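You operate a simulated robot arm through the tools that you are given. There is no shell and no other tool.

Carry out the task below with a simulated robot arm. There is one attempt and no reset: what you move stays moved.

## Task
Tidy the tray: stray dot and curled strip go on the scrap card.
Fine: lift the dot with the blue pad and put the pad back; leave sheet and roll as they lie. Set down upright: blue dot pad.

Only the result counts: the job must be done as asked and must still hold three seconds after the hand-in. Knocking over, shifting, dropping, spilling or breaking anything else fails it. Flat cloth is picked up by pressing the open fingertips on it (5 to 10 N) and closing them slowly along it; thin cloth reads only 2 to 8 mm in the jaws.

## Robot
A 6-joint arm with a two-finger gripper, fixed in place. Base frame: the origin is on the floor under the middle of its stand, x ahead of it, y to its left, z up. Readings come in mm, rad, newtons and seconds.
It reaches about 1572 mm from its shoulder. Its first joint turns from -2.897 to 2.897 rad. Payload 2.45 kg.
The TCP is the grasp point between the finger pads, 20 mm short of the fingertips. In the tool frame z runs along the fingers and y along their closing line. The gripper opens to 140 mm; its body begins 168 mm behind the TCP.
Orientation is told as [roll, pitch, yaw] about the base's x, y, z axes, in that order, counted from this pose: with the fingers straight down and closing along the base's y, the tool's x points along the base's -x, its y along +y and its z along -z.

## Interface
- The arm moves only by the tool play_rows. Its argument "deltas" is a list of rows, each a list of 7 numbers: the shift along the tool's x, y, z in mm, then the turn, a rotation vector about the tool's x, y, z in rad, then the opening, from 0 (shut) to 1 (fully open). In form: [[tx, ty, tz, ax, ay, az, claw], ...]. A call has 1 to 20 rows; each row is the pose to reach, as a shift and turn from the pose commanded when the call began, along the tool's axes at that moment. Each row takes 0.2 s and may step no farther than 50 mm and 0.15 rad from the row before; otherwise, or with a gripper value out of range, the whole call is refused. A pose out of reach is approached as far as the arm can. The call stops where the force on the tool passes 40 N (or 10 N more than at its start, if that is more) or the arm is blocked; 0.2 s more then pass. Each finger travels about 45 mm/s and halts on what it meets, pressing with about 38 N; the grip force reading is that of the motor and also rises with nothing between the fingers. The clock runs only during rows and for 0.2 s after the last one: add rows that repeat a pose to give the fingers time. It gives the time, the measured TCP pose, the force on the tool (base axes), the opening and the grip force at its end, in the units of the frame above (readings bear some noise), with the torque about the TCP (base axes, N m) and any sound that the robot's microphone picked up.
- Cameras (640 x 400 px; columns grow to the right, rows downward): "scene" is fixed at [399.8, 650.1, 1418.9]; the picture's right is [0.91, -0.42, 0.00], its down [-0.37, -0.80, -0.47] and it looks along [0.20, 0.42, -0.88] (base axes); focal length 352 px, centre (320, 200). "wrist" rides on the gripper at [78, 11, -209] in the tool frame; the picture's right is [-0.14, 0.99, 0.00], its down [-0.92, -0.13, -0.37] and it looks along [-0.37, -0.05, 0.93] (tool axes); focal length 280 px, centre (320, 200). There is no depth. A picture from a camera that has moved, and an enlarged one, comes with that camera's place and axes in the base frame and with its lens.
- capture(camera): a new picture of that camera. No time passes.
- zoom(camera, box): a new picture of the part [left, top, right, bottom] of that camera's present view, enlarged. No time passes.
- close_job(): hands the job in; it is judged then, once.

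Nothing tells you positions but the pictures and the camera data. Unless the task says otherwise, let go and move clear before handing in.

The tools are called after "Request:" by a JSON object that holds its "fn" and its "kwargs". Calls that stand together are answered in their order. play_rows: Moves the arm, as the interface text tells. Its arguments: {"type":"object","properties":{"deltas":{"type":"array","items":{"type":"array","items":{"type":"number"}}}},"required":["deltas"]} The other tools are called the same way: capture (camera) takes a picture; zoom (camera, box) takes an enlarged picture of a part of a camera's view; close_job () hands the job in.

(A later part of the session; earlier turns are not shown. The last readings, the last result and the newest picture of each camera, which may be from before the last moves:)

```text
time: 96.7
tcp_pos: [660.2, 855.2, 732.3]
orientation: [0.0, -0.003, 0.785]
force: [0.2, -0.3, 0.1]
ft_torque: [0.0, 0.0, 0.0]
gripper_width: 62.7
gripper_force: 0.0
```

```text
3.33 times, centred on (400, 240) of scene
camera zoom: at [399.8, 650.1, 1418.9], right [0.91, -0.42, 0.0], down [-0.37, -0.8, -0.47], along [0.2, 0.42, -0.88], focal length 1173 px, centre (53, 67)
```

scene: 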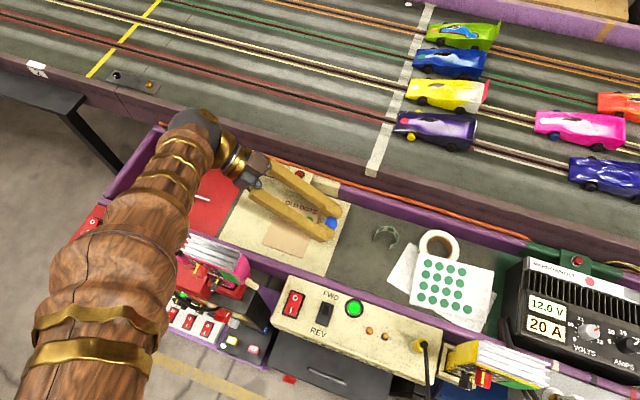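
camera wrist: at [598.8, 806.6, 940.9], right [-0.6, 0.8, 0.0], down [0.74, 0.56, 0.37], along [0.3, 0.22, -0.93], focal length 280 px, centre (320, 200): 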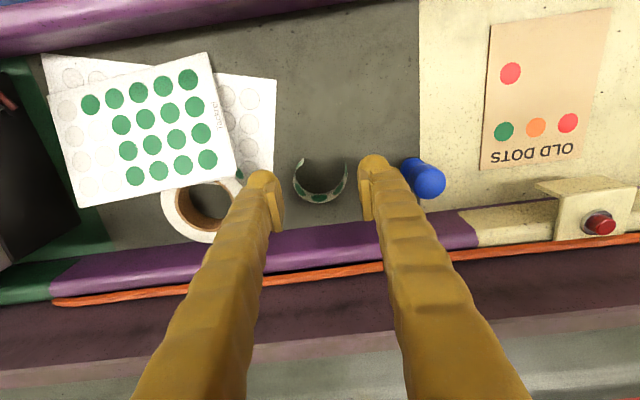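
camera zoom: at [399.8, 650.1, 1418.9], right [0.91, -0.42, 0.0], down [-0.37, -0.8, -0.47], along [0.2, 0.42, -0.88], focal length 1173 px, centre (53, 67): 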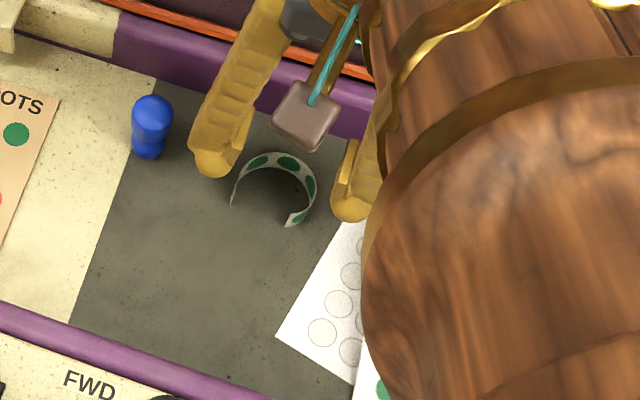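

The strip is centred between the jaws, but the roll is near the left finger. I'll narrow the jaws to leave about 3 mm each side of the strip, shift 4 mm toward the near side, and go down in stages.

Request:
{"fn": "play_rows", "kwargs": {"deltas": [[2, 0, 0, 0, 0, 0, 0.43], [4, 0, 8, 0, 0, 0, 0.41], [4, 0, 16, 0, 0, 0, 0.41], [4, 0, 22, 0, 0, 0, 0.41], [4, 0, 22, 0, 0, 0, 0.41]]}}

Request:
{"fn": "capture", "kwargs": {"camera": "wrist"}}

Request:
{"fn": "zoom", "kwargs": {"camera": "wrist", "box": [230, 110, 410, 220]}}

```text
time: 97.9
tcp_pos: [656.9, 851.2, 710.1]
orientation: [0.0, -0.004, 0.785]
force: [-0.1, 0.5, -0.9]
ft_torque: [0.02, 0.01, 0.0]
gripper_width: 57.8
gripper_force: 0.1
```

```text
taken
camera wrist: at [596.1, 803.3, 919.0], right [-0.6, 0.8, 0.0], down [0.74, 0.56, 0.37], along [0.3, 0.22, -0.93], focal length 280 px, centre (320, 200)
```

wrist: 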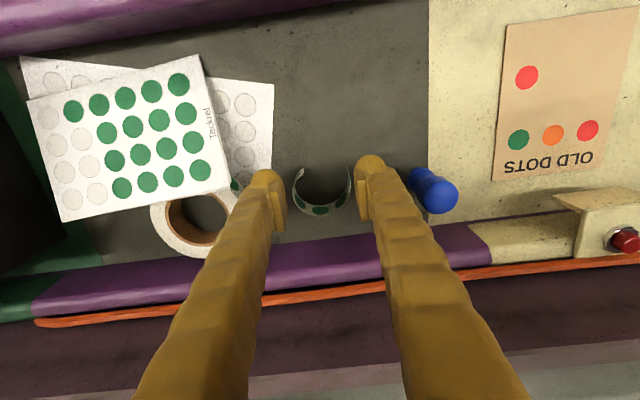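

```text
3.56 times, centred on (320, 165) of wrist
camera zoom: at [596.1, 803.3, 919.0], right [-0.6, 0.8, 0.0], down [0.74, 0.56, 0.37], along [0.3, 0.22, -0.93], focal length 997 px, centre (320, 324)
```

zoom: 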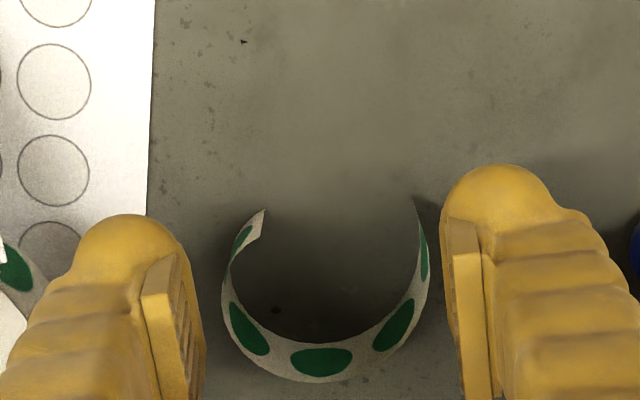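

It's well aligned, with the roll 6–8 mm clear of the left finger. I'll go down the rest of the way.

Request:
{"fn": "play_rows", "kwargs": {"deltas": [[0, 0.5, 6, 0, 0, 0, 0.41], [0, 0.5, 12, 0, 0, 0, 0.41], [0, 0.5, 18, 0, 0, 0, 0.41], [0, 0.5, 23, 0, 0, 0, 0.41], [0, 0.5, 23, 0, 0, 0, 0.41]]}}

Request:
{"fn": "capture", "kwargs": {"camera": "wrist"}}

Request:
{"fn": "zoom", "kwargs": {"camera": "wrist", "box": [230, 130, 410, 250]}}

```text
time: 99.1
tcp_pos: [658.4, 853.0, 686.0]
orientation: [0.0, -0.002, 0.784]
force: [0.4, 0.2, -0.1]
ft_torque: [0.0, 0.02, -0.04]
gripper_width: 57.5
gripper_force: 0.0
```

```text
taken
camera wrist: at [595.4, 803.7, 896.0], right [-0.6, 0.8, 0.0], down [0.74, 0.56, 0.37], along [0.3, 0.22, -0.93], focal length 280 px, centre (320, 200)
```

wrist: 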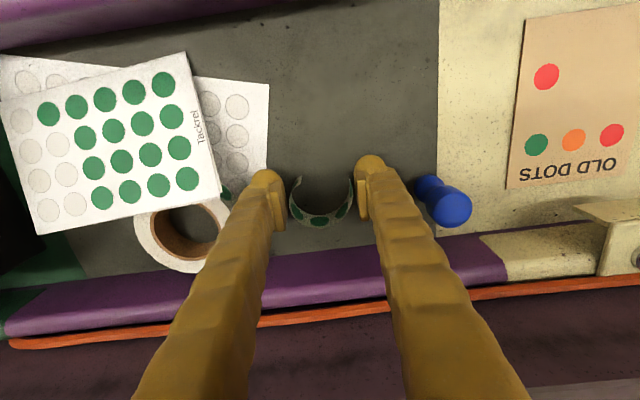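

```text
3.33 times, centred on (320, 190) of wrist
camera zoom: at [595.4, 803.7, 896.0], right [-0.6, 0.8, 0.0], down [0.74, 0.56, 0.37], along [0.3, 0.22, -0.93], focal length 935 px, centre (320, 233)
```

zoom: 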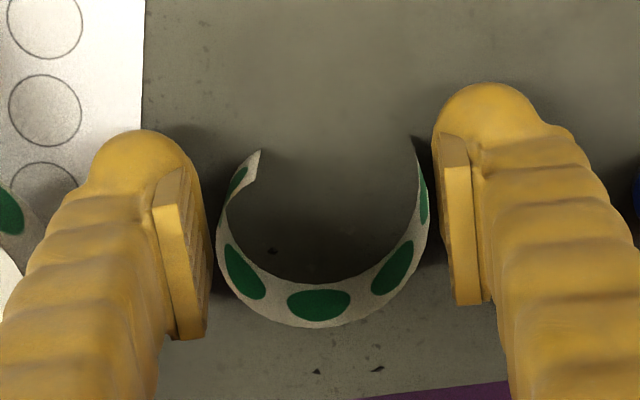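

Both fingers flank the strip without touching it. I'll close slowly and watch the width and force.

Request:
{"fn": "play_rows", "kwargs": {"deltas": [[0, 0, 0, 0, 0, 0, 0.395], [0, 0, 0, 0, 0, 0, 0.38], [0, 0, 0, 0, 0, 0, 0.37], [0, 0, 0, 0, 0, 0, 0.36], [0, 0, 0, 0, 0, 0, 0.35], [0, 0, 0, 0, 0, 0, 0.35]]}}

Request:
{"fn": "zoom", "kwargs": {"camera": "wrist", "box": [230, 130, 410, 250]}}

```text
time: 100.5
tcp_pos: [657.7, 852.4, 688.6]
orientation: [0.001, -0.003, 0.784]
force: [0.1, -0.6, 0.0]
ft_torque: [0.0, -0.02, -0.01]
gripper_width: 50.9
gripper_force: 4.3
```

```text
3.33 times, centred on (320, 190) of wrist
camera zoom: at [595.5, 803.8, 896.0], right [-0.6, 0.8, 0.0], down [0.74, 0.56, 0.37], along [0.3, 0.22, -0.93], focal length 935 px, centre (320, 233)
```

zoom: 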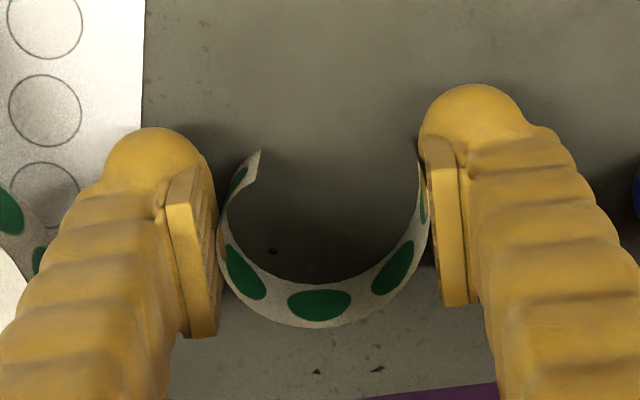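

The strip resists at 50.9 mm with 4.3 N and keeps its shape. I'll tighten just a little, because it is light and doesn't need the full grip.

Request:
{"fn": "play_rows", "kwargs": {"deltas": [[0, 0, 0, 0, 0, 0, 0.345], [0, 0, 0, 0, 0, 0, 0.34], [0, 0, 0, 0, 0, 0, 0.335], [0, 0, 0, 0, 0, 0, 0.33], [0, 0, 0, 0, 0, 0, 0.33]]}}

Request:
{"fn": "zoom", "kwargs": {"camera": "wrist", "box": [230, 130, 410, 250]}}

```text
time: 101.7
tcp_pos: [658.0, 852.8, 687.0]
orientation: [-0.001, -0.004, 0.784]
force: [-0.6, 0.5, -0.8]
ft_torque: [0.02, 0.01, -0.01]
gripper_width: 49.5
gripper_force: 11.4
```

```text
3.33 times, centred on (320, 190) of wrist
camera zoom: at [595.4, 803.7, 896.0], right [-0.6, 0.8, 0.0], down [0.74, 0.56, 0.37], along [0.3, 0.22, -0.93], focal length 935 px, centre (320, 233)
```

zoom: 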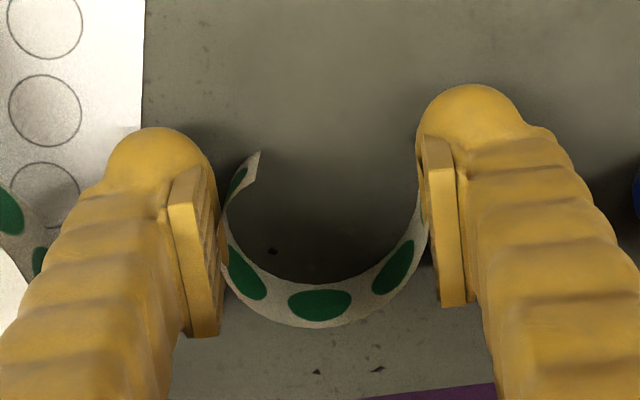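

It's held at 49.5 mm and 11 N. I'll lift slowly and check that it comes with the hand.

Request:
{"fn": "play_rows", "kwargs": {"deltas": [[0, 0, -1, 0, 0, 0, 0.33], [0, 0, -3, 0, 0, 0, 0.33], [0, 0, -7, 0, 0, 0, 0.33], [0, 0, -13, 0, 0, 0, 0.33], [0, 0, -20, 0, 0, 0, 0.33], [0, 0, -20, 0, 0, 0, 0.33]]}}

Request:
{"fn": "capture", "kwargs": {"camera": "wrist"}}

Request:
{"fn": "zoom", "kwargs": {"camera": "wrist", "box": [230, 130, 410, 250]}}

```text
time: 103.1
tcp_pos: [657.9, 854.0, 706.7]
orientation: [0.001, -0.004, 0.785]
force: [-0.1, -0.6, -1.1]
ft_torque: [-0.03, -0.02, 0.02]
gripper_width: 49.2
gripper_force: 12.0
```

```text
taken
camera wrist: at [595.5, 804.4, 916.0], right [-0.6, 0.8, 0.0], down [0.74, 0.56, 0.37], along [0.3, 0.22, -0.93], focal length 280 px, centre (320, 200)
```

wrist: 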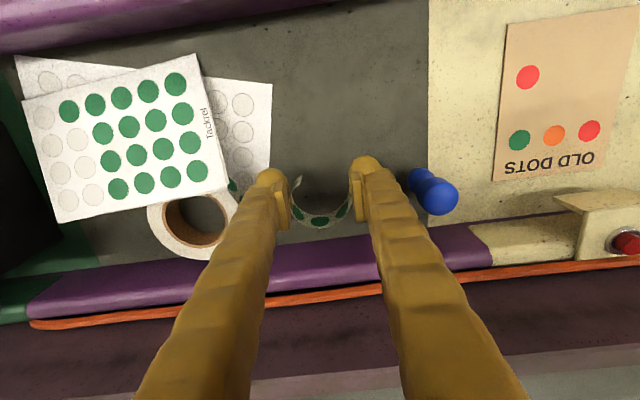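

```text
3.33 times, centred on (320, 190) of wrist
camera zoom: at [595.5, 804.4, 916.0], right [-0.6, 0.8, 0.0], down [0.74, 0.56, 0.37], along [0.3, 0.22, -0.93], focal length 935 px, centre (320, 233)
```

zoom: 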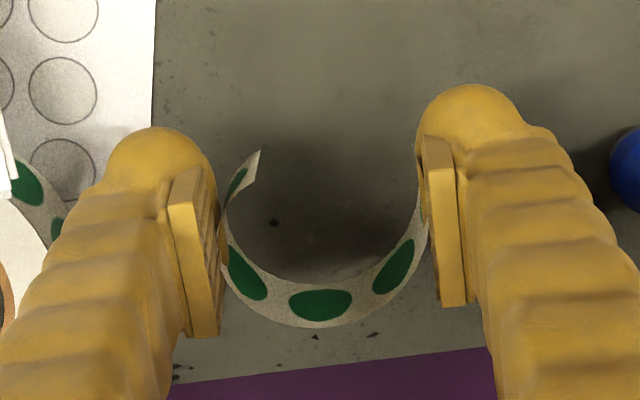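

The strip is firmly held and off the floor. I'll lift it clear of the pad and carry it over to the empty part of the card, to the right of the new dot.

Request:
{"fn": "play_rows", "kwargs": {"deltas": [[0, 0, -15, 0, 0, 0, 0.33], [0, 0, -32, 0, 0, 0, 0.33], [0, 0, -52, 0, 0, 0, 0.33], [0, 0, -73, 0, 0, 0, 0.33], [5, 18, -73, 0, 0, 0, 0.33], [12, 42, -73, 0, 0, 0, 0.33], [19, 68, -73, 0, 0, 0, 0.33], [27, 95, -73, 0, 0, 0, 0.33], [35, 122, -73, 0, 0, 0, 0.33], [43, 150, -73, 0, 0, 0, 0.33], [51, 178, -73, 0, 0, 0, 0.33], [58, 204, -73, 0, 0, 0, 0.33], [63, 221, -73, 0, 0, 0, 0.33], [65.3, 228.8, -73, 0, 0, 0, 0.33], [65.3, 228.8, -73, 0, 0, 0, 0.33]]}}

Request:
{"fn": "capture", "kwargs": {"camera": "wrist"}}

Request:
{"fn": "zoom", "kwargs": {"camera": "wrist", "box": [230, 100, 410, 230]}}

Request:
{"fn": "capture", "kwargs": {"camera": "scene"}}

```text
time: 106.3
tcp_pos: [449.2, 969.6, 780.6]
orientation: [0.001, -0.003, 0.785]
force: [0.4, -0.1, 0.1]
ft_torque: [0.0, -0.03, 0.02]
gripper_width: 48.8
gripper_force: 4.5
```

```text
taken
camera wrist: at [387.7, 919.7, 988.9], right [-0.6, 0.8, 0.0], down [0.74, 0.56, 0.37], along [0.3, 0.22, -0.93], focal length 280 px, centre (320, 200)
```

wrist: 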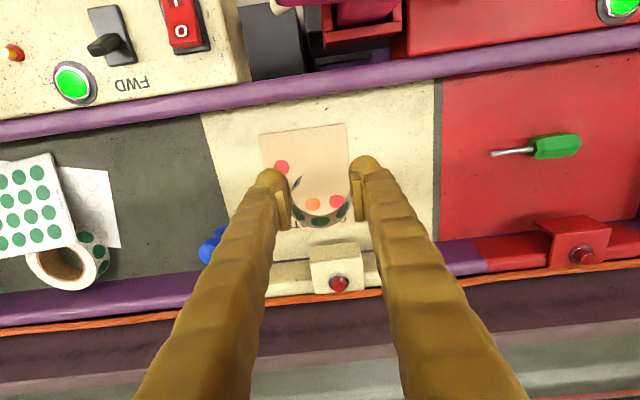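

```text
3.08 times, centred on (320, 165) of wrist
camera zoom: at [387.7, 919.7, 988.9], right [-0.6, 0.8, 0.0], down [0.74, 0.56, 0.37], along [0.3, 0.22, -0.93], focal length 863 px, centre (320, 308)
```

zoom: 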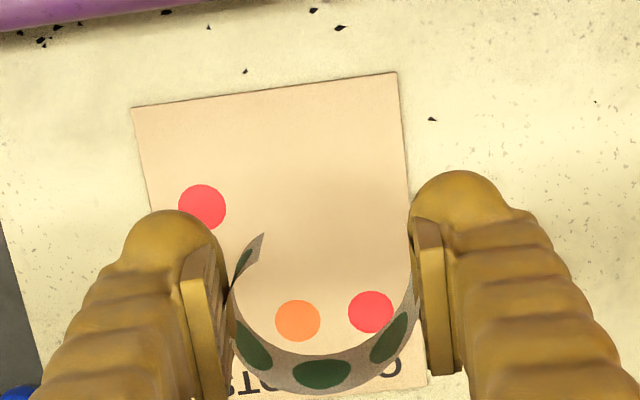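

```text
taken
```

scene: 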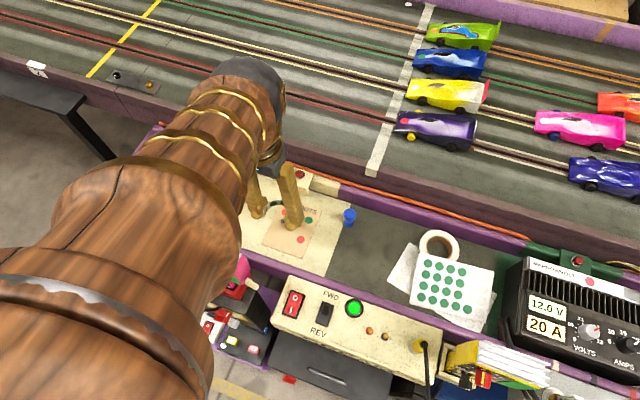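

The strip is over the empty area of the card. I'll lower it to just above the card and check the placement.

Request:
{"fn": "play_rows", "kwargs": {"deltas": [[0, 0, 15, 0, 0, 0, 0.325], [0, 0, 32, 0, 0, 0, 0.325], [0, 0, 50, 0, 0, 0, 0.325], [0, 0, 66, 0, 0, 0, 0.325], [0, 0, 77, 0, 0, 0, 0.325], [0, 0, 84, 0, 0, 0, 0.325], [0, 0, 84, 0, 0, 0, 0.325]]}}

Request:
{"fn": "capture", "kwargs": {"camera": "wrist"}}

Request:
{"fn": "zoom", "kwargs": {"camera": "wrist", "box": [220, 80, 420, 230]}}

Request:
{"fn": "zoom", "kwargs": {"camera": "scene", "box": [220, 160, 370, 280]}}

```text
time: 107.9
tcp_pos: [449.6, 967.5, 695.1]
orientation: [-0.001, -0.005, 0.785]
force: [0.2, 0.2, 0.0]
ft_torque: [0.02, 0.0, 0.0]
gripper_width: 46.4
gripper_force: 37.9
```

```text
taken
camera wrist: at [387.4, 919.6, 904.3], right [-0.6, 0.8, 0.0], down [0.74, 0.56, 0.37], along [0.3, 0.22, -0.93], focal length 280 px, centre (320, 200)
```

wrist: 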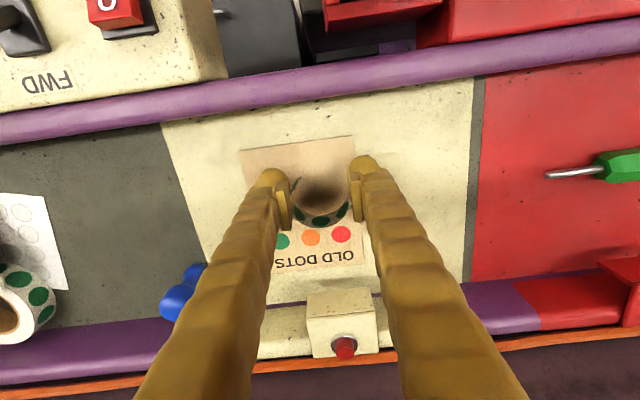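

```text
2.67 times, centred on (320, 155) of wrist
camera zoom: at [387.4, 919.6, 904.3], right [-0.6, 0.8, 0.0], down [0.74, 0.56, 0.37], along [0.3, 0.22, -0.93], focal length 748 px, centre (320, 320)
```

zoom: 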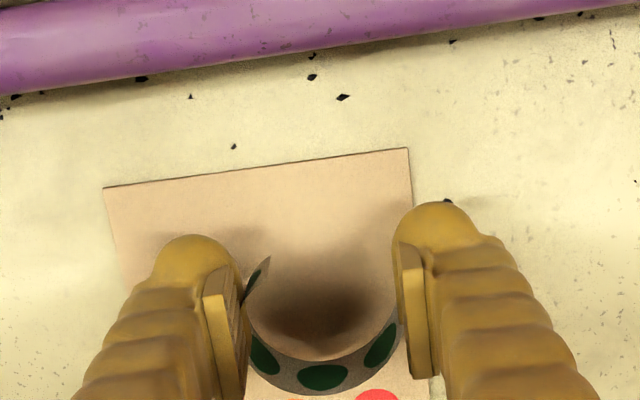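

```text
3.33 times, centred on (295, 220) of scene
camera zoom: at [399.8, 650.1, 1418.9], right [0.91, -0.42, 0.0], down [-0.37, -0.8, -0.47], along [0.2, 0.42, -0.88], focal length 1173 px, centre (403, 133)
```

zoom: 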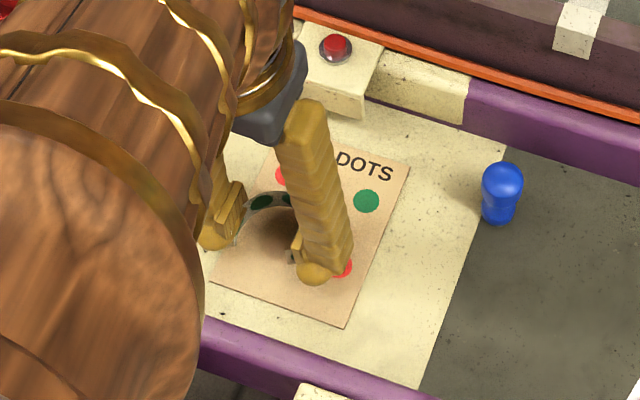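

The strip is springy and gave a little, but it's held over the clear part of the card, and the pad stands upright at its spot. I'll ease the squeeze slightly and lower the last few millimetres.

Request:
{"fn": "play_rows", "kwargs": {"deltas": [[0, 0, 2.5, 0, 0, 0, 0.33], [0, 0, 5, 0, 0, 0, 0.33], [0, 0, 6, 0, 0, 0, 0.33], [0, 0, 6, 0, 0, 0, 0.33]]}}

Request:
{"fn": "zoom", "kwargs": {"camera": "wrist", "box": [220, 80, 420, 230]}}

```text
time: 108.9
tcp_pos: [450.8, 968.4, 689.3]
orientation: [-0.001, -0.004, 0.786]
force: [0.0, 0.3, 1.4]
ft_torque: [0.01, 0.01, -0.05]
gripper_width: 48.4
gripper_force: 24.7
```

```text
2.67 times, centred on (320, 155) of wrist
camera zoom: at [387.6, 919.9, 898.7], right [-0.6, 0.8, 0.0], down [0.74, 0.56, 0.37], along [0.3, 0.22, -0.93], focal length 748 px, centre (320, 320)
```

zoom: 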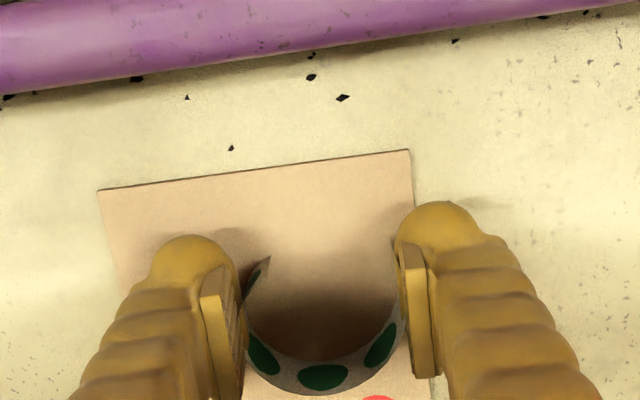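

Request:
{"fn": "play_rows", "kwargs": {"deltas": [[0, 0, 0.5, 0, 0, 0, 0.335], [0, 0, 1.0, 0, 0, 0, 0.335], [0, 0, 1.0, 0, 0, 0, 0.335]]}}

```text
time: 109.7
tcp_pos: [450.8, 968.6, 688.4]
orientation: [0.0, -0.004, 0.785]
force: [-0.6, 0.0, 3.0]
ft_torque: [-0.02, -0.03, 0.01]
gripper_width: 49.6
gripper_force: 11.6
```

It's resting on the card at 3 N. I'll open the jaws slowly to let it go.

Request:
{"fn": "play_rows", "kwargs": {"deltas": [[0, 0, 0, 0, 0, 0, 0.345], [0, 0, 0, 0, 0, 0, 0.355], [0, 0, 0, 0, 0, 0, 0.365], [0, 0, 0, 0, 0, 0, 0.375], [0, 0, 0, 0, 0, 0, 0.39], [0, 0, 0, 0, 0, 0, 0.405], [0, 0, 0, 0, 0, 0, 0.42], [0, 0, 0, 0, 0, 0, 0.42]]}}

Request:
{"fn": "zoom", "kwargs": {"camera": "wrist", "box": [220, 80, 420, 230]}}

```text
time: 111.5
tcp_pos: [449.3, 968.6, 688.7]
orientation: [0.0, -0.002, 0.785]
force: [0.2, -0.3, -0.6]
ft_torque: [0.02, 0.05, 0.0]
gripper_width: 58.9
gripper_force: 0.0
```

```text
2.67 times, centred on (320, 155) of wrist
camera zoom: at [387.5, 920.2, 897.7], right [-0.6, 0.8, 0.0], down [0.74, 0.56, 0.37], along [0.3, 0.22, -0.93], focal length 748 px, centre (320, 320)
```

zoom: 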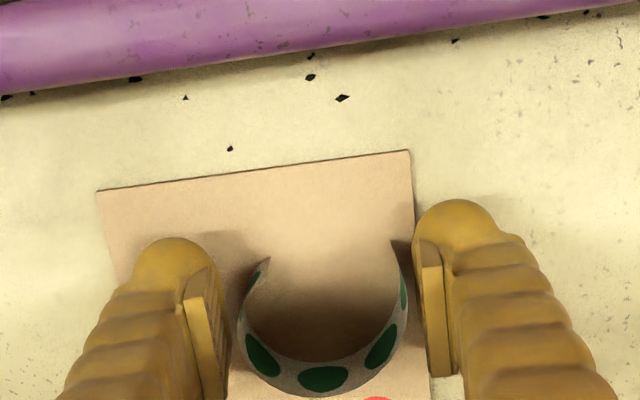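

The strip is released and stands on the card with clearance on both sides. I'll rise straight up.

Request:
{"fn": "play_rows", "kwargs": {"deltas": [[0, 0, -3, 0, 0, 0, 0.42], [0, 0, -10, 0, 0, 0, 0.42], [0, 0, -22, 0, 0, 0, 0.42], [0, 0, -40, 0, 0, 0, 0.42], [0, 0, -65, 0, 0, 0, 0.42], [0, 0, -95, 0, 0, 0, 0.42], [0, 0, -125, 0, 0, 0, 0.42], [0, 0, -125, 0, 0, 0, 0.42]]}}

Request:
{"fn": "capture", "kwargs": {"camera": "wrist"}}

Request:
{"fn": "zoom", "kwargs": {"camera": "wrist", "box": [220, 80, 420, 230]}}

```text
time: 113.3
tcp_pos: [448.9, 968.2, 812.8]
orientation: [0.001, -0.003, 0.785]
force: [-0.3, 0.5, 0.6]
ft_torque: [0.02, -0.02, 0.01]
gripper_width: 58.7
gripper_force: 0.1
```

```text
taken
camera wrist: at [387.1, 920.4, 1022.2], right [-0.6, 0.8, 0.0], down [0.74, 0.56, 0.37], along [0.3, 0.22, -0.93], focal length 280 px, centre (320, 200)
```

wrist: 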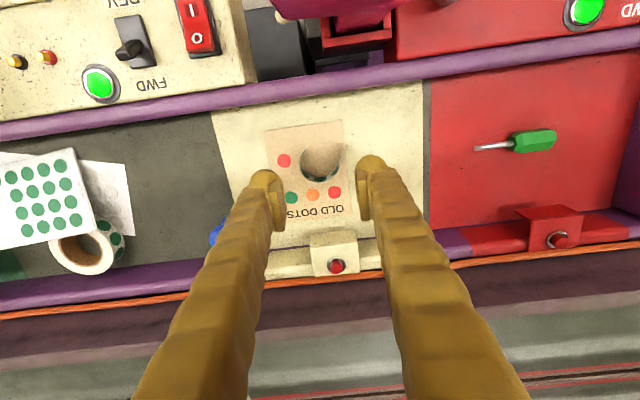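

```text
2.67 times, centred on (320, 155) of wrist
camera zoom: at [387.1, 920.4, 1022.2], right [-0.6, 0.8, 0.0], down [0.74, 0.56, 0.37], along [0.3, 0.22, -0.93], focal length 748 px, centre (320, 320)
```

zoom: 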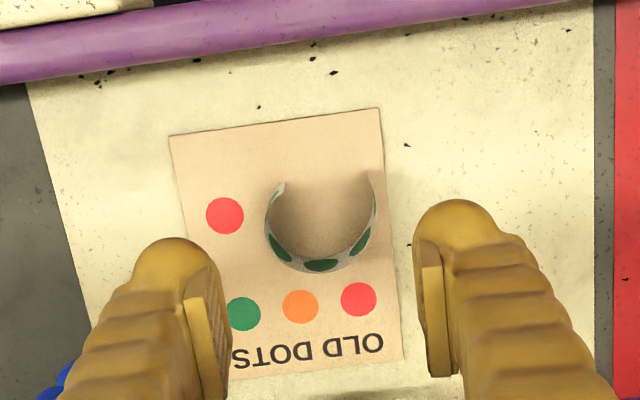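

The strip and the dot are both fully on the card. I'll move the hand away toward where it started and check the whole tray with the scene camera.

Request:
{"fn": "play_rows", "kwargs": {"deltas": [[0, 0, -30, 0, 0, 0, 0.42], [0, 0, -60, 0, 0, 0, 0.42], [0, 0, -90, 0, 0, 0, 0.42], [35, 0, -90, 0, 0, 0, 0.42], [70, 0, -90, 0, 0, 0, 0.42], [105, 0, -90, 0, 0, 0, 0.42], [140, 0, -90, 0, 0, 0, 0.42], [175, -5, -90, 0, 0, 0, 0.42], [210, -15, -90, 0, 0, 0, 0.42], [240, -30, -90, 0, 0, 0, 0.42], [240, -30, -90, 0, 0, 0, 0.42]]}}

Request:
{"fn": "capture", "kwargs": {"camera": "scene"}}

Request:
{"fn": "zoom", "kwargs": {"camera": "scene", "box": [220, 160, 420, 285]}}

Request:
{"fn": "capture", "kwargs": {"camera": "wrist"}}

```text
time: 114.9
tcp_pos: [351.2, 868.4, 905.6]
orientation: [0.005, -0.018, 0.784]
force: [13.6, 12.3, 13.1]
ft_torque: [0.26, 0.38, -0.72]
gripper_width: 59.0
gripper_force: 0.1
stopped in row 8: the force on the tool passed its limit at 80 N (the readings are from after the stop); the commanded pose is now the measured one
```

```text
taken
```

scene: 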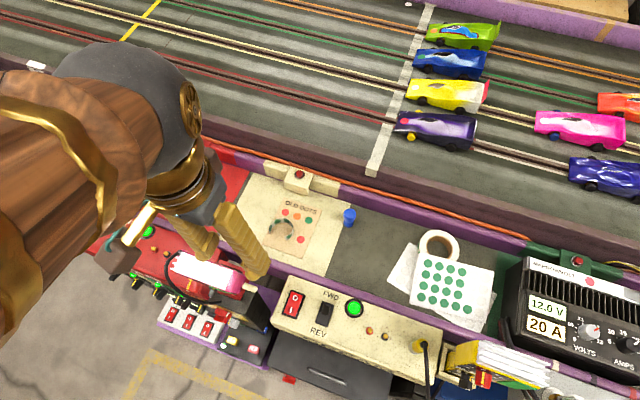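

```text
3.20 times, centred on (320, 222) of scene
camera zoom: at [399.8, 650.1, 1418.9], right [0.91, -0.42, 0.0], down [-0.37, -0.8, -0.47], along [0.2, 0.42, -0.88], focal length 1126 px, centre (320, 128)
```

zoom: 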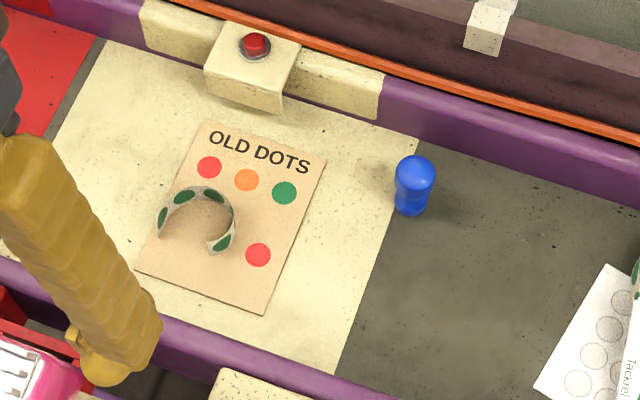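

```text
taken
camera wrist: at [287.5, 817.7, 1113.6], right [-0.6, 0.8, 0.01], down [0.74, 0.55, 0.38], along [0.3, 0.24, -0.92], focal length 280 px, centre (320, 200)
```

wrist: 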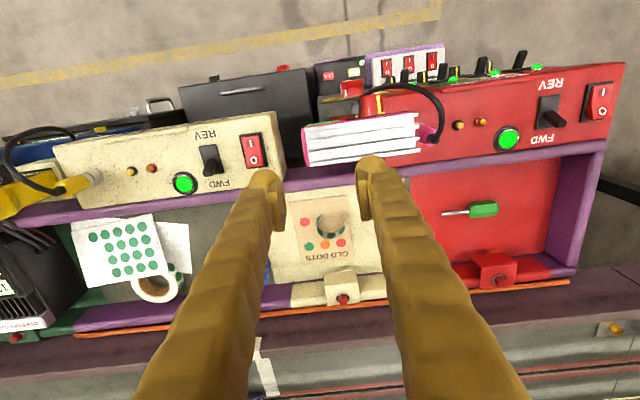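

The hand bumped something on the way back: the tall pink controller behind the near rail reaches up to this height. I'll back off the way I came and then look at it.

Request:
{"fn": "play_rows", "kwargs": {"deltas": [[-10, 0, 0, 0, 0, 0, 0.42], [-25, 0, 0, 0, 0, 0, 0.42], [-45, 0, -10, 0, 0, 0, 0.42], [-65, 0, -40, 0, 0, 0, 0.42], [-65, 0, -80, 0, 0, 0, 0.42], [-65, 0, -120, 0, 0, 0, 0.42], [-65, 0, -120, 0, 0, 0, 0.42]]}}

Request:
{"fn": "capture", "kwargs": {"camera": "scene"}}

Request:
{"fn": "zoom", "kwargs": {"camera": "scene", "box": [120, 200, 300, 340]}}

Request:
{"fn": "capture", "kwargs": {"camera": "wrist"}}

```text
time: 116.5
tcp_pos: [393.7, 911.3, 1025.3]
orientation: [0.004, -0.013, 0.784]
force: [0.1, -0.4, 1.0]
ft_torque: [-0.02, 0.0, -0.04]
gripper_width: 58.9
gripper_force: 0.1
```

```text
taken
```

scene: 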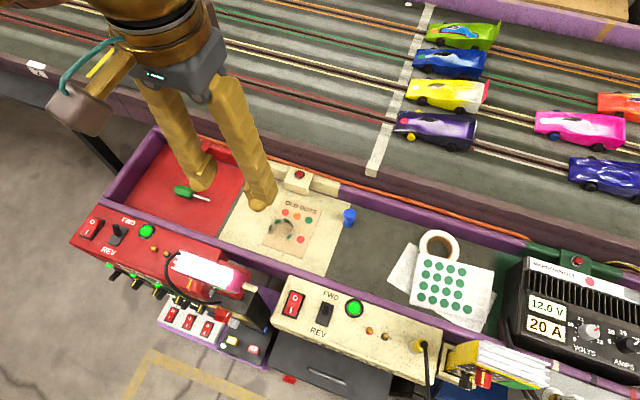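

```text
2.86 times, centred on (210, 270) of scene
camera zoom: at [399.8, 650.1, 1418.9], right [0.91, -0.42, 0.0], down [-0.37, -0.8, -0.47], along [0.2, 0.42, -0.88], focal length 1005 px, centre (634, 0)
```

zoom: 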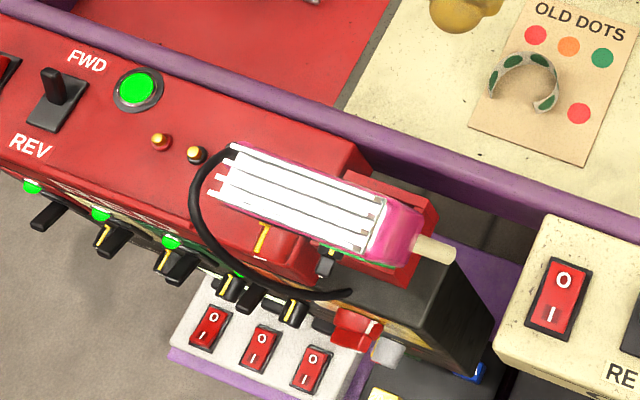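

```text
taken
camera wrist: at [331.1, 861.4, 1233.7], right [-0.6, 0.8, 0.0], down [0.74, 0.56, 0.38], along [0.3, 0.23, -0.92], focal length 280 px, centre (320, 200)
```

wrist: 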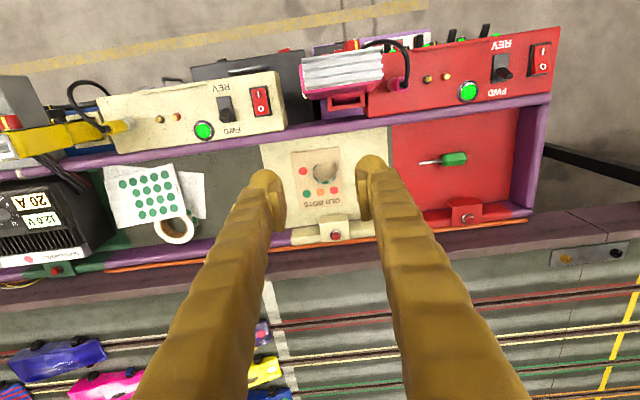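

The tray itself is as wanted, but the pink controller looks displaced by that bump. I'll compare it closely with how it stood before.

Request:
{"fn": "zoom", "kwargs": {"camera": "scene", "box": [220, 160, 420, 285]}}

Request:
{"fn": "zoom", "kwargs": {"camera": "scene", "box": [160, 220, 280, 310]}}

Request:
{"fn": "zoom", "kwargs": {"camera": "wrist", "box": [270, 20, 430, 140]}}

```text
3.20 times, centred on (320, 222) of scene
camera zoom: at [399.8, 650.1, 1418.9], right [0.91, -0.42, 0.0], down [-0.37, -0.8, -0.47], along [0.2, 0.42, -0.88], focal length 1126 px, centre (320, 128)
```

zoom: 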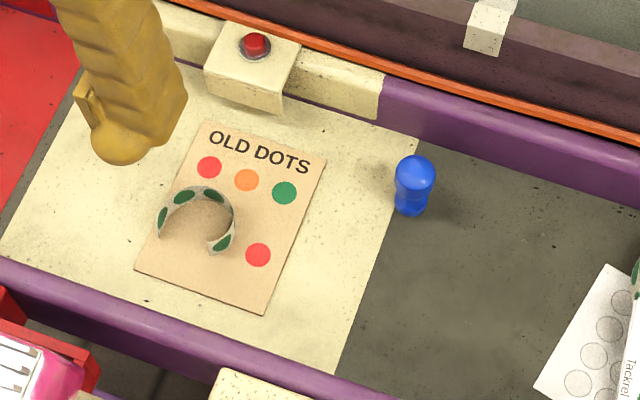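

```text
4.44 times, centred on (220, 265) of scene
camera zoom: at [399.8, 650.1, 1418.9], right [0.91, -0.42, 0.0], down [-0.37, -0.8, -0.47], along [0.2, 0.42, -0.88], focal length 1564 px, centre (764, -89)
```

zoom: 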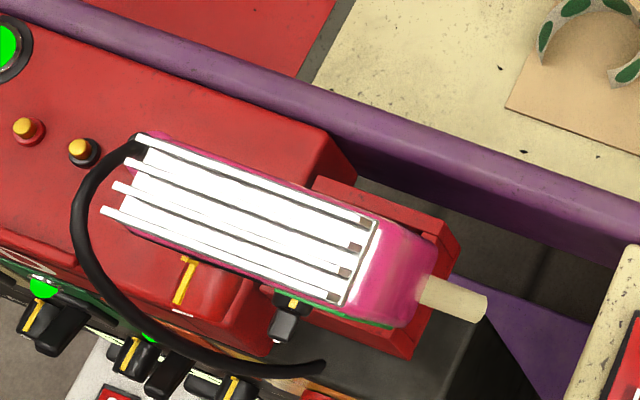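

```text
3.33 times, centred on (350, 80) of wrist
camera zoom: at [331.1, 861.4, 1233.7], right [-0.6, 0.8, 0.0], down [0.74, 0.56, 0.38], along [0.3, 0.23, -0.92], focal length 935 px, centre (220, 600)
```

zoom: 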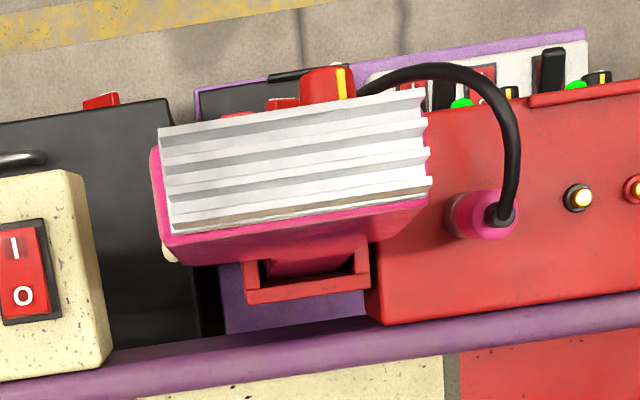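

The tray is done, but the bump tilted the pink controller about 34 mm toward the robot, so I have to undo that. I'll go over the top to its near side with the jaws closed, so I can ease it gently back.

Request:
{"fn": "play_rows", "kwargs": {"deltas": [[0, 0, -15, 0, 0, 0, 0.3], [30, 9, -15, 0, 0, 0, 0.15], [60, 18, -15, 0, 0, 0, 0.05], [90, 27, -15, 0, 0, 0, 0], [120, 36, -15, 0, 0, 0, 0], [143, 44, -15, 0, 0, 0, 0], [143, 44, -15, 0, 0, 0, 0]]}}

Request:
{"fn": "capture", "kwargs": {"camera": "wrist"}}

Request:
{"fn": "capture", "kwargs": {"camera": "scene"}}

```text
time: 118.1
tcp_pos: [262.4, 840.9, 1038.6]
orientation: [0.003, -0.014, 0.785]
force: [-0.1, -0.2, -0.3]
ft_torque: [-0.03, 0.0, -0.03]
gripper_width: 0.0
gripper_force: 29.4
```

```text
taken
camera wrist: at [199.5, 791.6, 1247.1], right [-0.6, 0.8, 0.01], down [0.74, 0.55, 0.38], along [0.3, 0.23, -0.92], focal length 280 px, centre (320, 200)
```

wrist: 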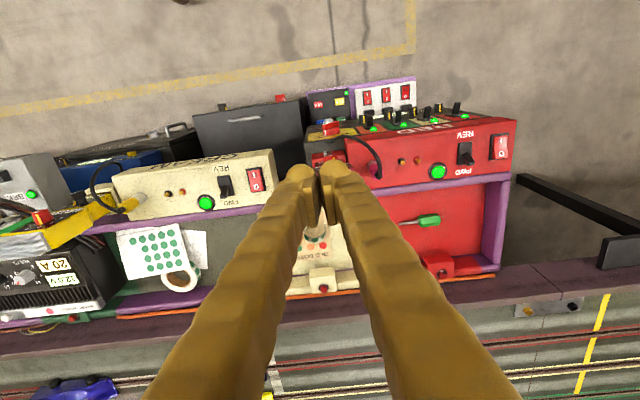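

```text
taken
```

scene: 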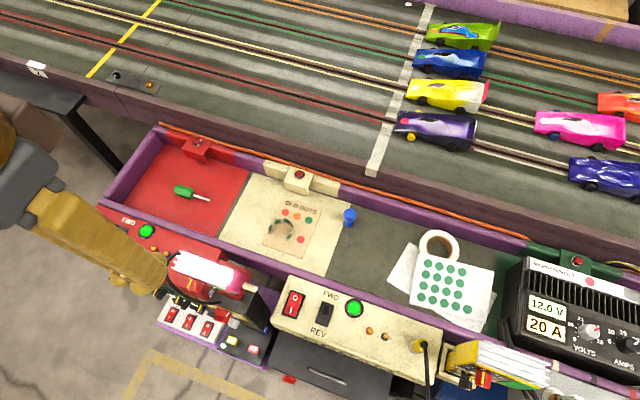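

The closed fingers are on the controller's near side and above it. I'll back off another 12 mm for clearance and go down beside it.

Request:
{"fn": "play_rows", "kwargs": {"deltas": [[12, 0, 0, 0, 0, 0, 0], [12, 0, 30, 0, 0, 0, 0], [12, 0, 60, 0, 0, 0, 0], [12, 0, 90, 0, 0, 0, 0], [12, 0, 115, 0, 0, 0, 0], [12, 0, 133, 0, 0, 0, 0], [12, 0, 133, 0, 0, 0, 0]]}}

Request:
{"fn": "capture", "kwargs": {"camera": "scene"}}

Request:
{"fn": "zoom", "kwargs": {"camera": "scene", "box": [100, 200, 280, 330]}}

Request:
{"fn": "capture", "kwargs": {"camera": "wrist"}}

```text
time: 119.7
tcp_pos: [256.2, 834.0, 905.2]
orientation: [0.004, -0.011, 0.783]
force: [0.8, -1.0, -0.6]
ft_torque: [0.02, 0.02, -0.03]
gripper_width: 0.0
gripper_force: 29.2
```

```text
taken
```

scene: 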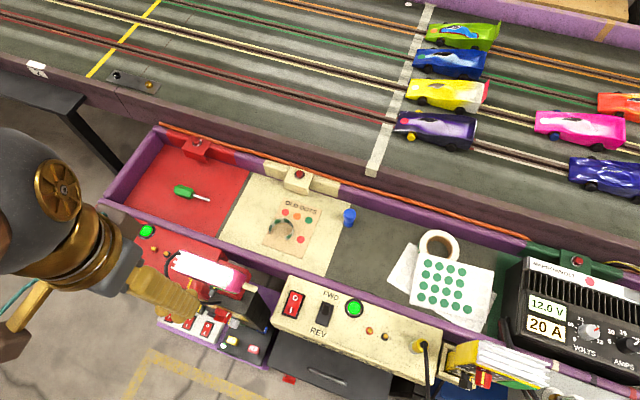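

```text
3.08 times, centred on (190, 265) of scene
camera zoom: at [399.8, 650.1, 1418.9], right [0.91, -0.42, 0.0], down [-0.37, -0.8, -0.47], along [0.2, 0.42, -0.88], focal length 1082 px, centre (720, 0)
```

zoom: 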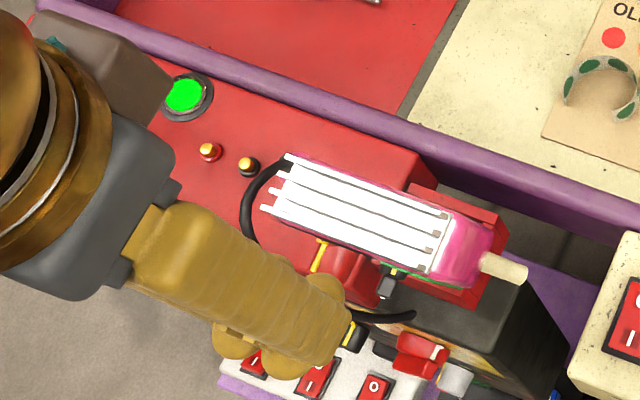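

```text
taken
camera wrist: at [192.3, 784.3, 1113.1], right [-0.6, 0.8, 0.0], down [0.74, 0.56, 0.38], along [0.3, 0.23, -0.92], focal length 280 px, centre (320, 200)
```

wrist: 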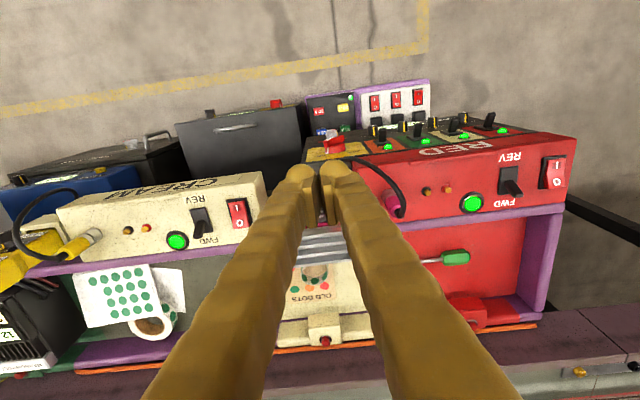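

The fingers are beside the controller's near face with a gap. I'll ease forward in small steps until they touch it.

Request:
{"fn": "play_rows", "kwargs": {"deltas": [[-8, 0, 0, 0, 0, 0, 0], [-16, 0, 0, 0, 0, 0, 0], [-20, 0, 0, 0, 0, 0, 0], [-23, 0, 0, 0, 0, 0, 0], [-23, 0, 0, 0, 0, 0, 0]]}}

Request:
{"fn": "zoom", "kwargs": {"camera": "scene", "box": [100, 200, 280, 330]}}

```text
time: 120.9
tcp_pos: [271.0, 852.1, 904.8]
orientation: [0.005, -0.014, 0.784]
force: [-0.4, -1.2, -0.1]
ft_torque: [0.02, -0.01, 0.0]
gripper_width: 6.1
gripper_force: 29.7
```

```text
3.08 times, centred on (190, 265) of scene
camera zoom: at [399.8, 650.1, 1418.9], right [0.91, -0.42, 0.0], down [-0.37, -0.8, -0.47], along [0.2, 0.42, -0.88], focal length 1082 px, centre (720, 0)
```

zoom: 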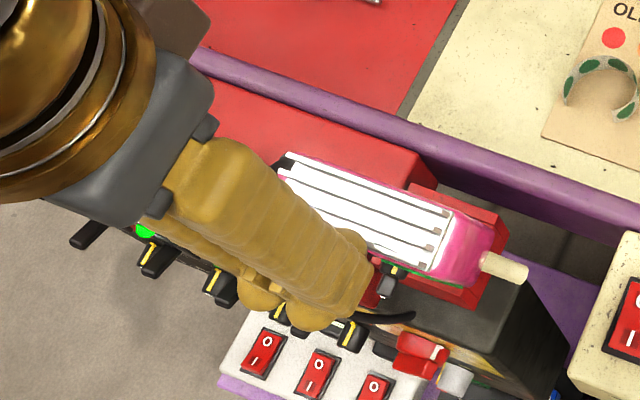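

Request:
{"fn": "zoom", "kwargs": {"camera": "wrist", "box": [260, 120, 400, 280]}}

Request:
{"fn": "zoom", "kwargs": {"camera": "scene", "box": [170, 230, 260, 300]}}

```text
2.50 times, centred on (330, 200) of wrist
camera zoom: at [208.3, 801.0, 1113.2], right [-0.6, 0.8, 0.01], down [0.74, 0.55, 0.38], along [0.3, 0.23, -0.92], focal length 701 px, centre (295, 200)
```

zoom: 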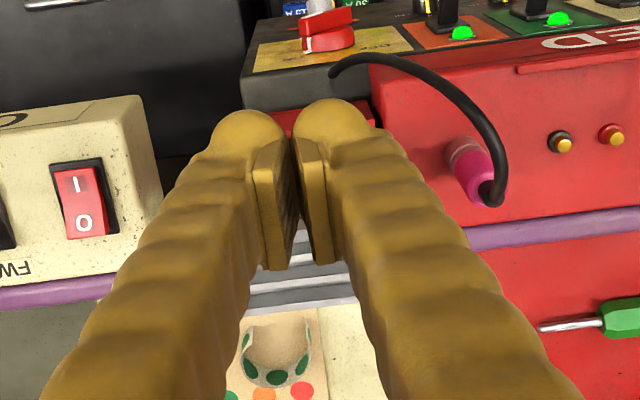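

```text
5.71 times, centred on (215, 265) of scene
camera zoom: at [399.8, 650.1, 1418.9], right [0.91, -0.42, 0.0], down [-0.37, -0.8, -0.47], along [0.2, 0.42, -0.88], focal length 2010 px, centre (920, -171)
```

zoom: 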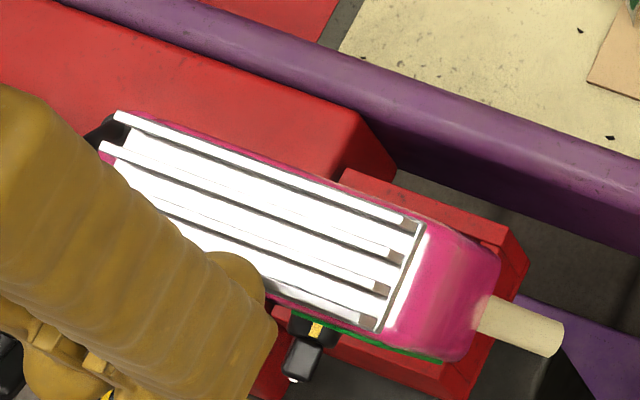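

The fingers are just touching. I'll push on gently in 3 mm steps and watch how the controller responds.

Request:
{"fn": "play_rows", "kwargs": {"deltas": [[-3, 0, 0, 0, 0, 0, 0], [-6, 0, 0, 0, 0, 0, 0], [-8, 0, 0, 0, 0, 0, 0], [-8, 0, 0, 0, 0, 0, 0]]}}

Request:
{"fn": "zoom", "kwargs": {"camera": "scene", "box": [170, 230, 260, 300]}}

Request:
{"fn": "zoom", "kwargs": {"camera": "scene", "box": [220, 160, 420, 285]}}

```text
time: 121.9
tcp_pos: [277.6, 857.0, 905.1]
orientation: [0.003, -0.011, 0.783]
force: [0.5, 0.3, -0.3]
ft_torque: [-0.03, -0.03, 0.01]
gripper_width: 0.0
gripper_force: 29.4
```

```text
5.71 times, centred on (215, 265) of scene
camera zoom: at [399.8, 650.1, 1418.9], right [0.91, -0.42, 0.0], down [-0.37, -0.8, -0.47], along [0.2, 0.42, -0.88], focal length 2010 px, centre (920, -171)
```

zoom: 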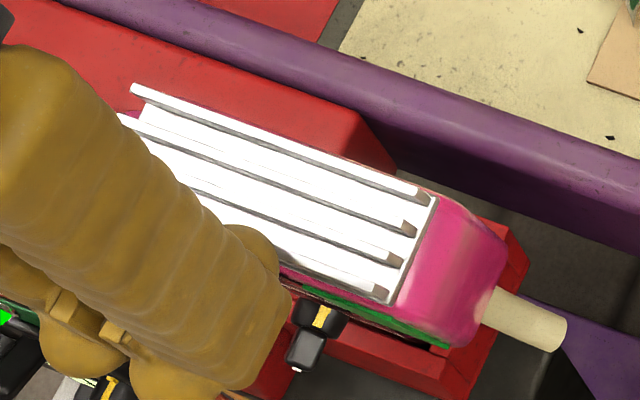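

```text
3.20 times, centred on (320, 222) of scene
camera zoom: at [399.8, 650.1, 1418.9], right [0.91, -0.42, 0.0], down [-0.37, -0.8, -0.47], along [0.2, 0.42, -0.88], focal length 1126 px, centre (320, 128)
```

zoom: 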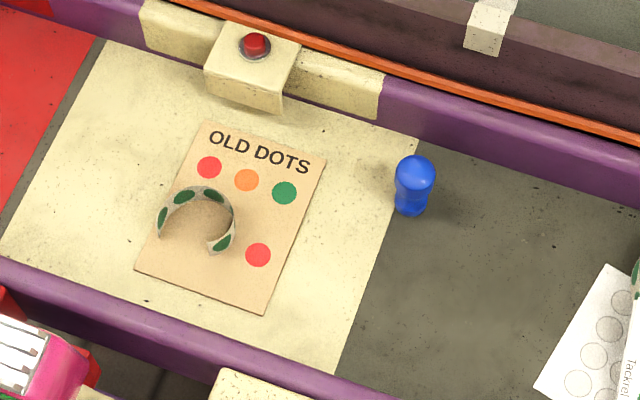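

It moves back easily, with almost no force. I'll continue in small steps and compare with the original view.

Request:
{"fn": "play_rows", "kwargs": {"deltas": [[-3, 0, 0, 0, 0, 0, 0], [-6, 0, 0, 0, 0, 0, 0], [-9, 0, 0, 0, 0, 0, 0], [-11, 0, 0, 0, 0, 0, 0], [-11, 0, 0, 0, 0, 0, 0]]}}

Request:
{"fn": "zoom", "kwargs": {"camera": "scene", "box": [170, 230, 260, 300]}}

Request:
{"fn": "zoom", "kwargs": {"camera": "scene", "box": [220, 160, 420, 285]}}

Request:
{"fn": "capture", "kwargs": {"camera": "scene"}}

```text
time: 123.1
tcp_pos: [285.0, 864.7, 905.4]
orientation: [0.003, -0.015, 0.785]
force: [0.2, 0.4, -0.3]
ft_torque: [-0.02, 0.02, 0.02]
gripper_width: 0.0
gripper_force: 29.3
```

```text
5.71 times, centred on (215, 265) of scene
camera zoom: at [399.8, 650.1, 1418.9], right [0.91, -0.42, 0.0], down [-0.37, -0.8, -0.47], along [0.2, 0.42, -0.88], focal length 2010 px, centre (920, -171)
```

zoom: 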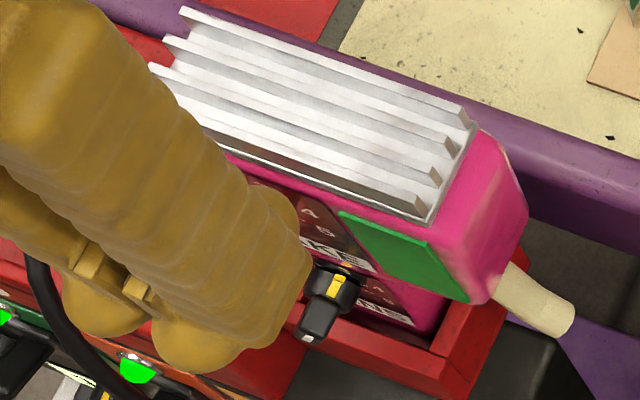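

```text
3.20 times, centred on (320, 222) of scene
camera zoom: at [399.8, 650.1, 1418.9], right [0.91, -0.42, 0.0], down [-0.37, -0.8, -0.47], along [0.2, 0.42, -0.88], focal length 1126 px, centre (320, 128)
```

zoom: 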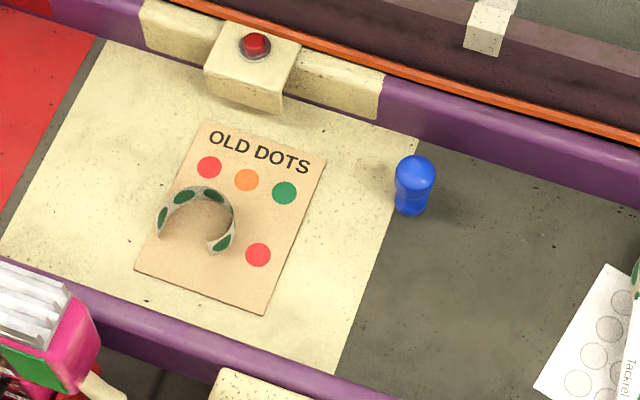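

```text
taken
```

scene: 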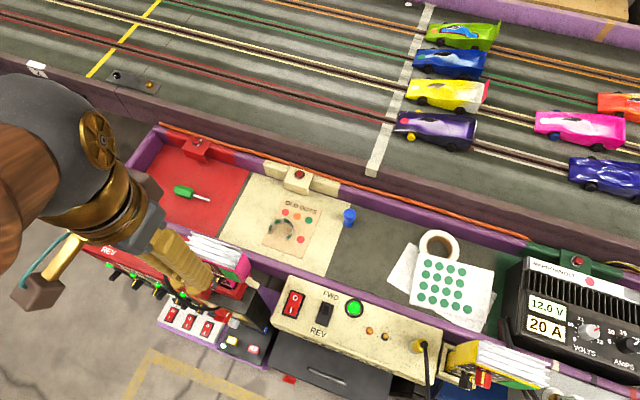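

The controller tipped back and now looks as it did at the start. I'll withdraw the fingers straight back, then up and away on the near side, and check again.

Request:
{"fn": "play_rows", "kwargs": {"deltas": [[6, 0, 0, 0, 0, 0, 0], [15, 0, 0, 0, 0, 0, 0], [28, 0, 0, 0, 0, 0, 0], [42, 0, -5, 0, 0, 0, 0], [60, 0, -30, 0, 0, 0, 0], [80, 0, -60, 0, 0, 0, 0], [100, 0, -95, 0, 0, 0, 0], [120, 0, -130, 0, 0, 0, 0], [120, 0, -130, 0, 0, 0, 0]]}}

Request:
{"fn": "capture", "kwargs": {"camera": "scene"}}

Request:
{"fn": "zoom", "kwargs": {"camera": "scene", "box": [220, 160, 420, 285]}}

Request:
{"fn": "zoom", "kwargs": {"camera": "scene", "box": [160, 220, 280, 310]}}

```text
time: 125.1
tcp_pos: [206.8, 779.3, 1015.3]
orientation: [-0.008, 0.004, 0.774]
force: [-0.1, 0.0, -0.5]
ft_torque: [-0.01, 0.01, 0.01]
gripper_width: 0.0
gripper_force: 29.9
```

```text
taken
```

scene: 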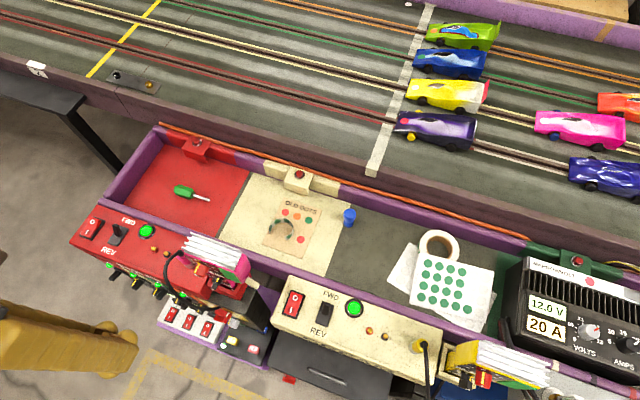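

```text
3.20 times, centred on (320, 222) of scene
camera zoom: at [399.8, 650.1, 1418.9], right [0.91, -0.42, 0.0], down [-0.37, -0.8, -0.47], along [0.2, 0.42, -0.88], focal length 1126 px, centre (320, 128)
```

zoom: 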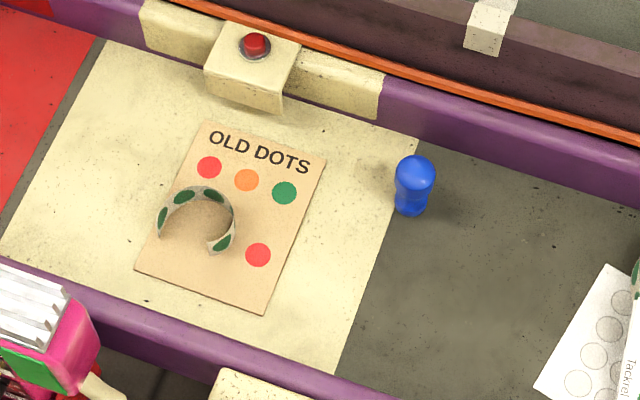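

```text
4.44 times, centred on (220, 265) of scene
camera zoom: at [399.8, 650.1, 1418.9], right [0.91, -0.42, 0.0], down [-0.37, -0.8, -0.47], along [0.2, 0.42, -0.88], focal length 1564 px, centre (764, -89)
```

zoom: 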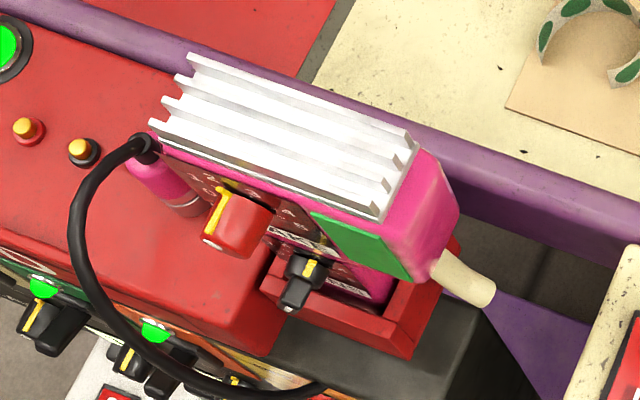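

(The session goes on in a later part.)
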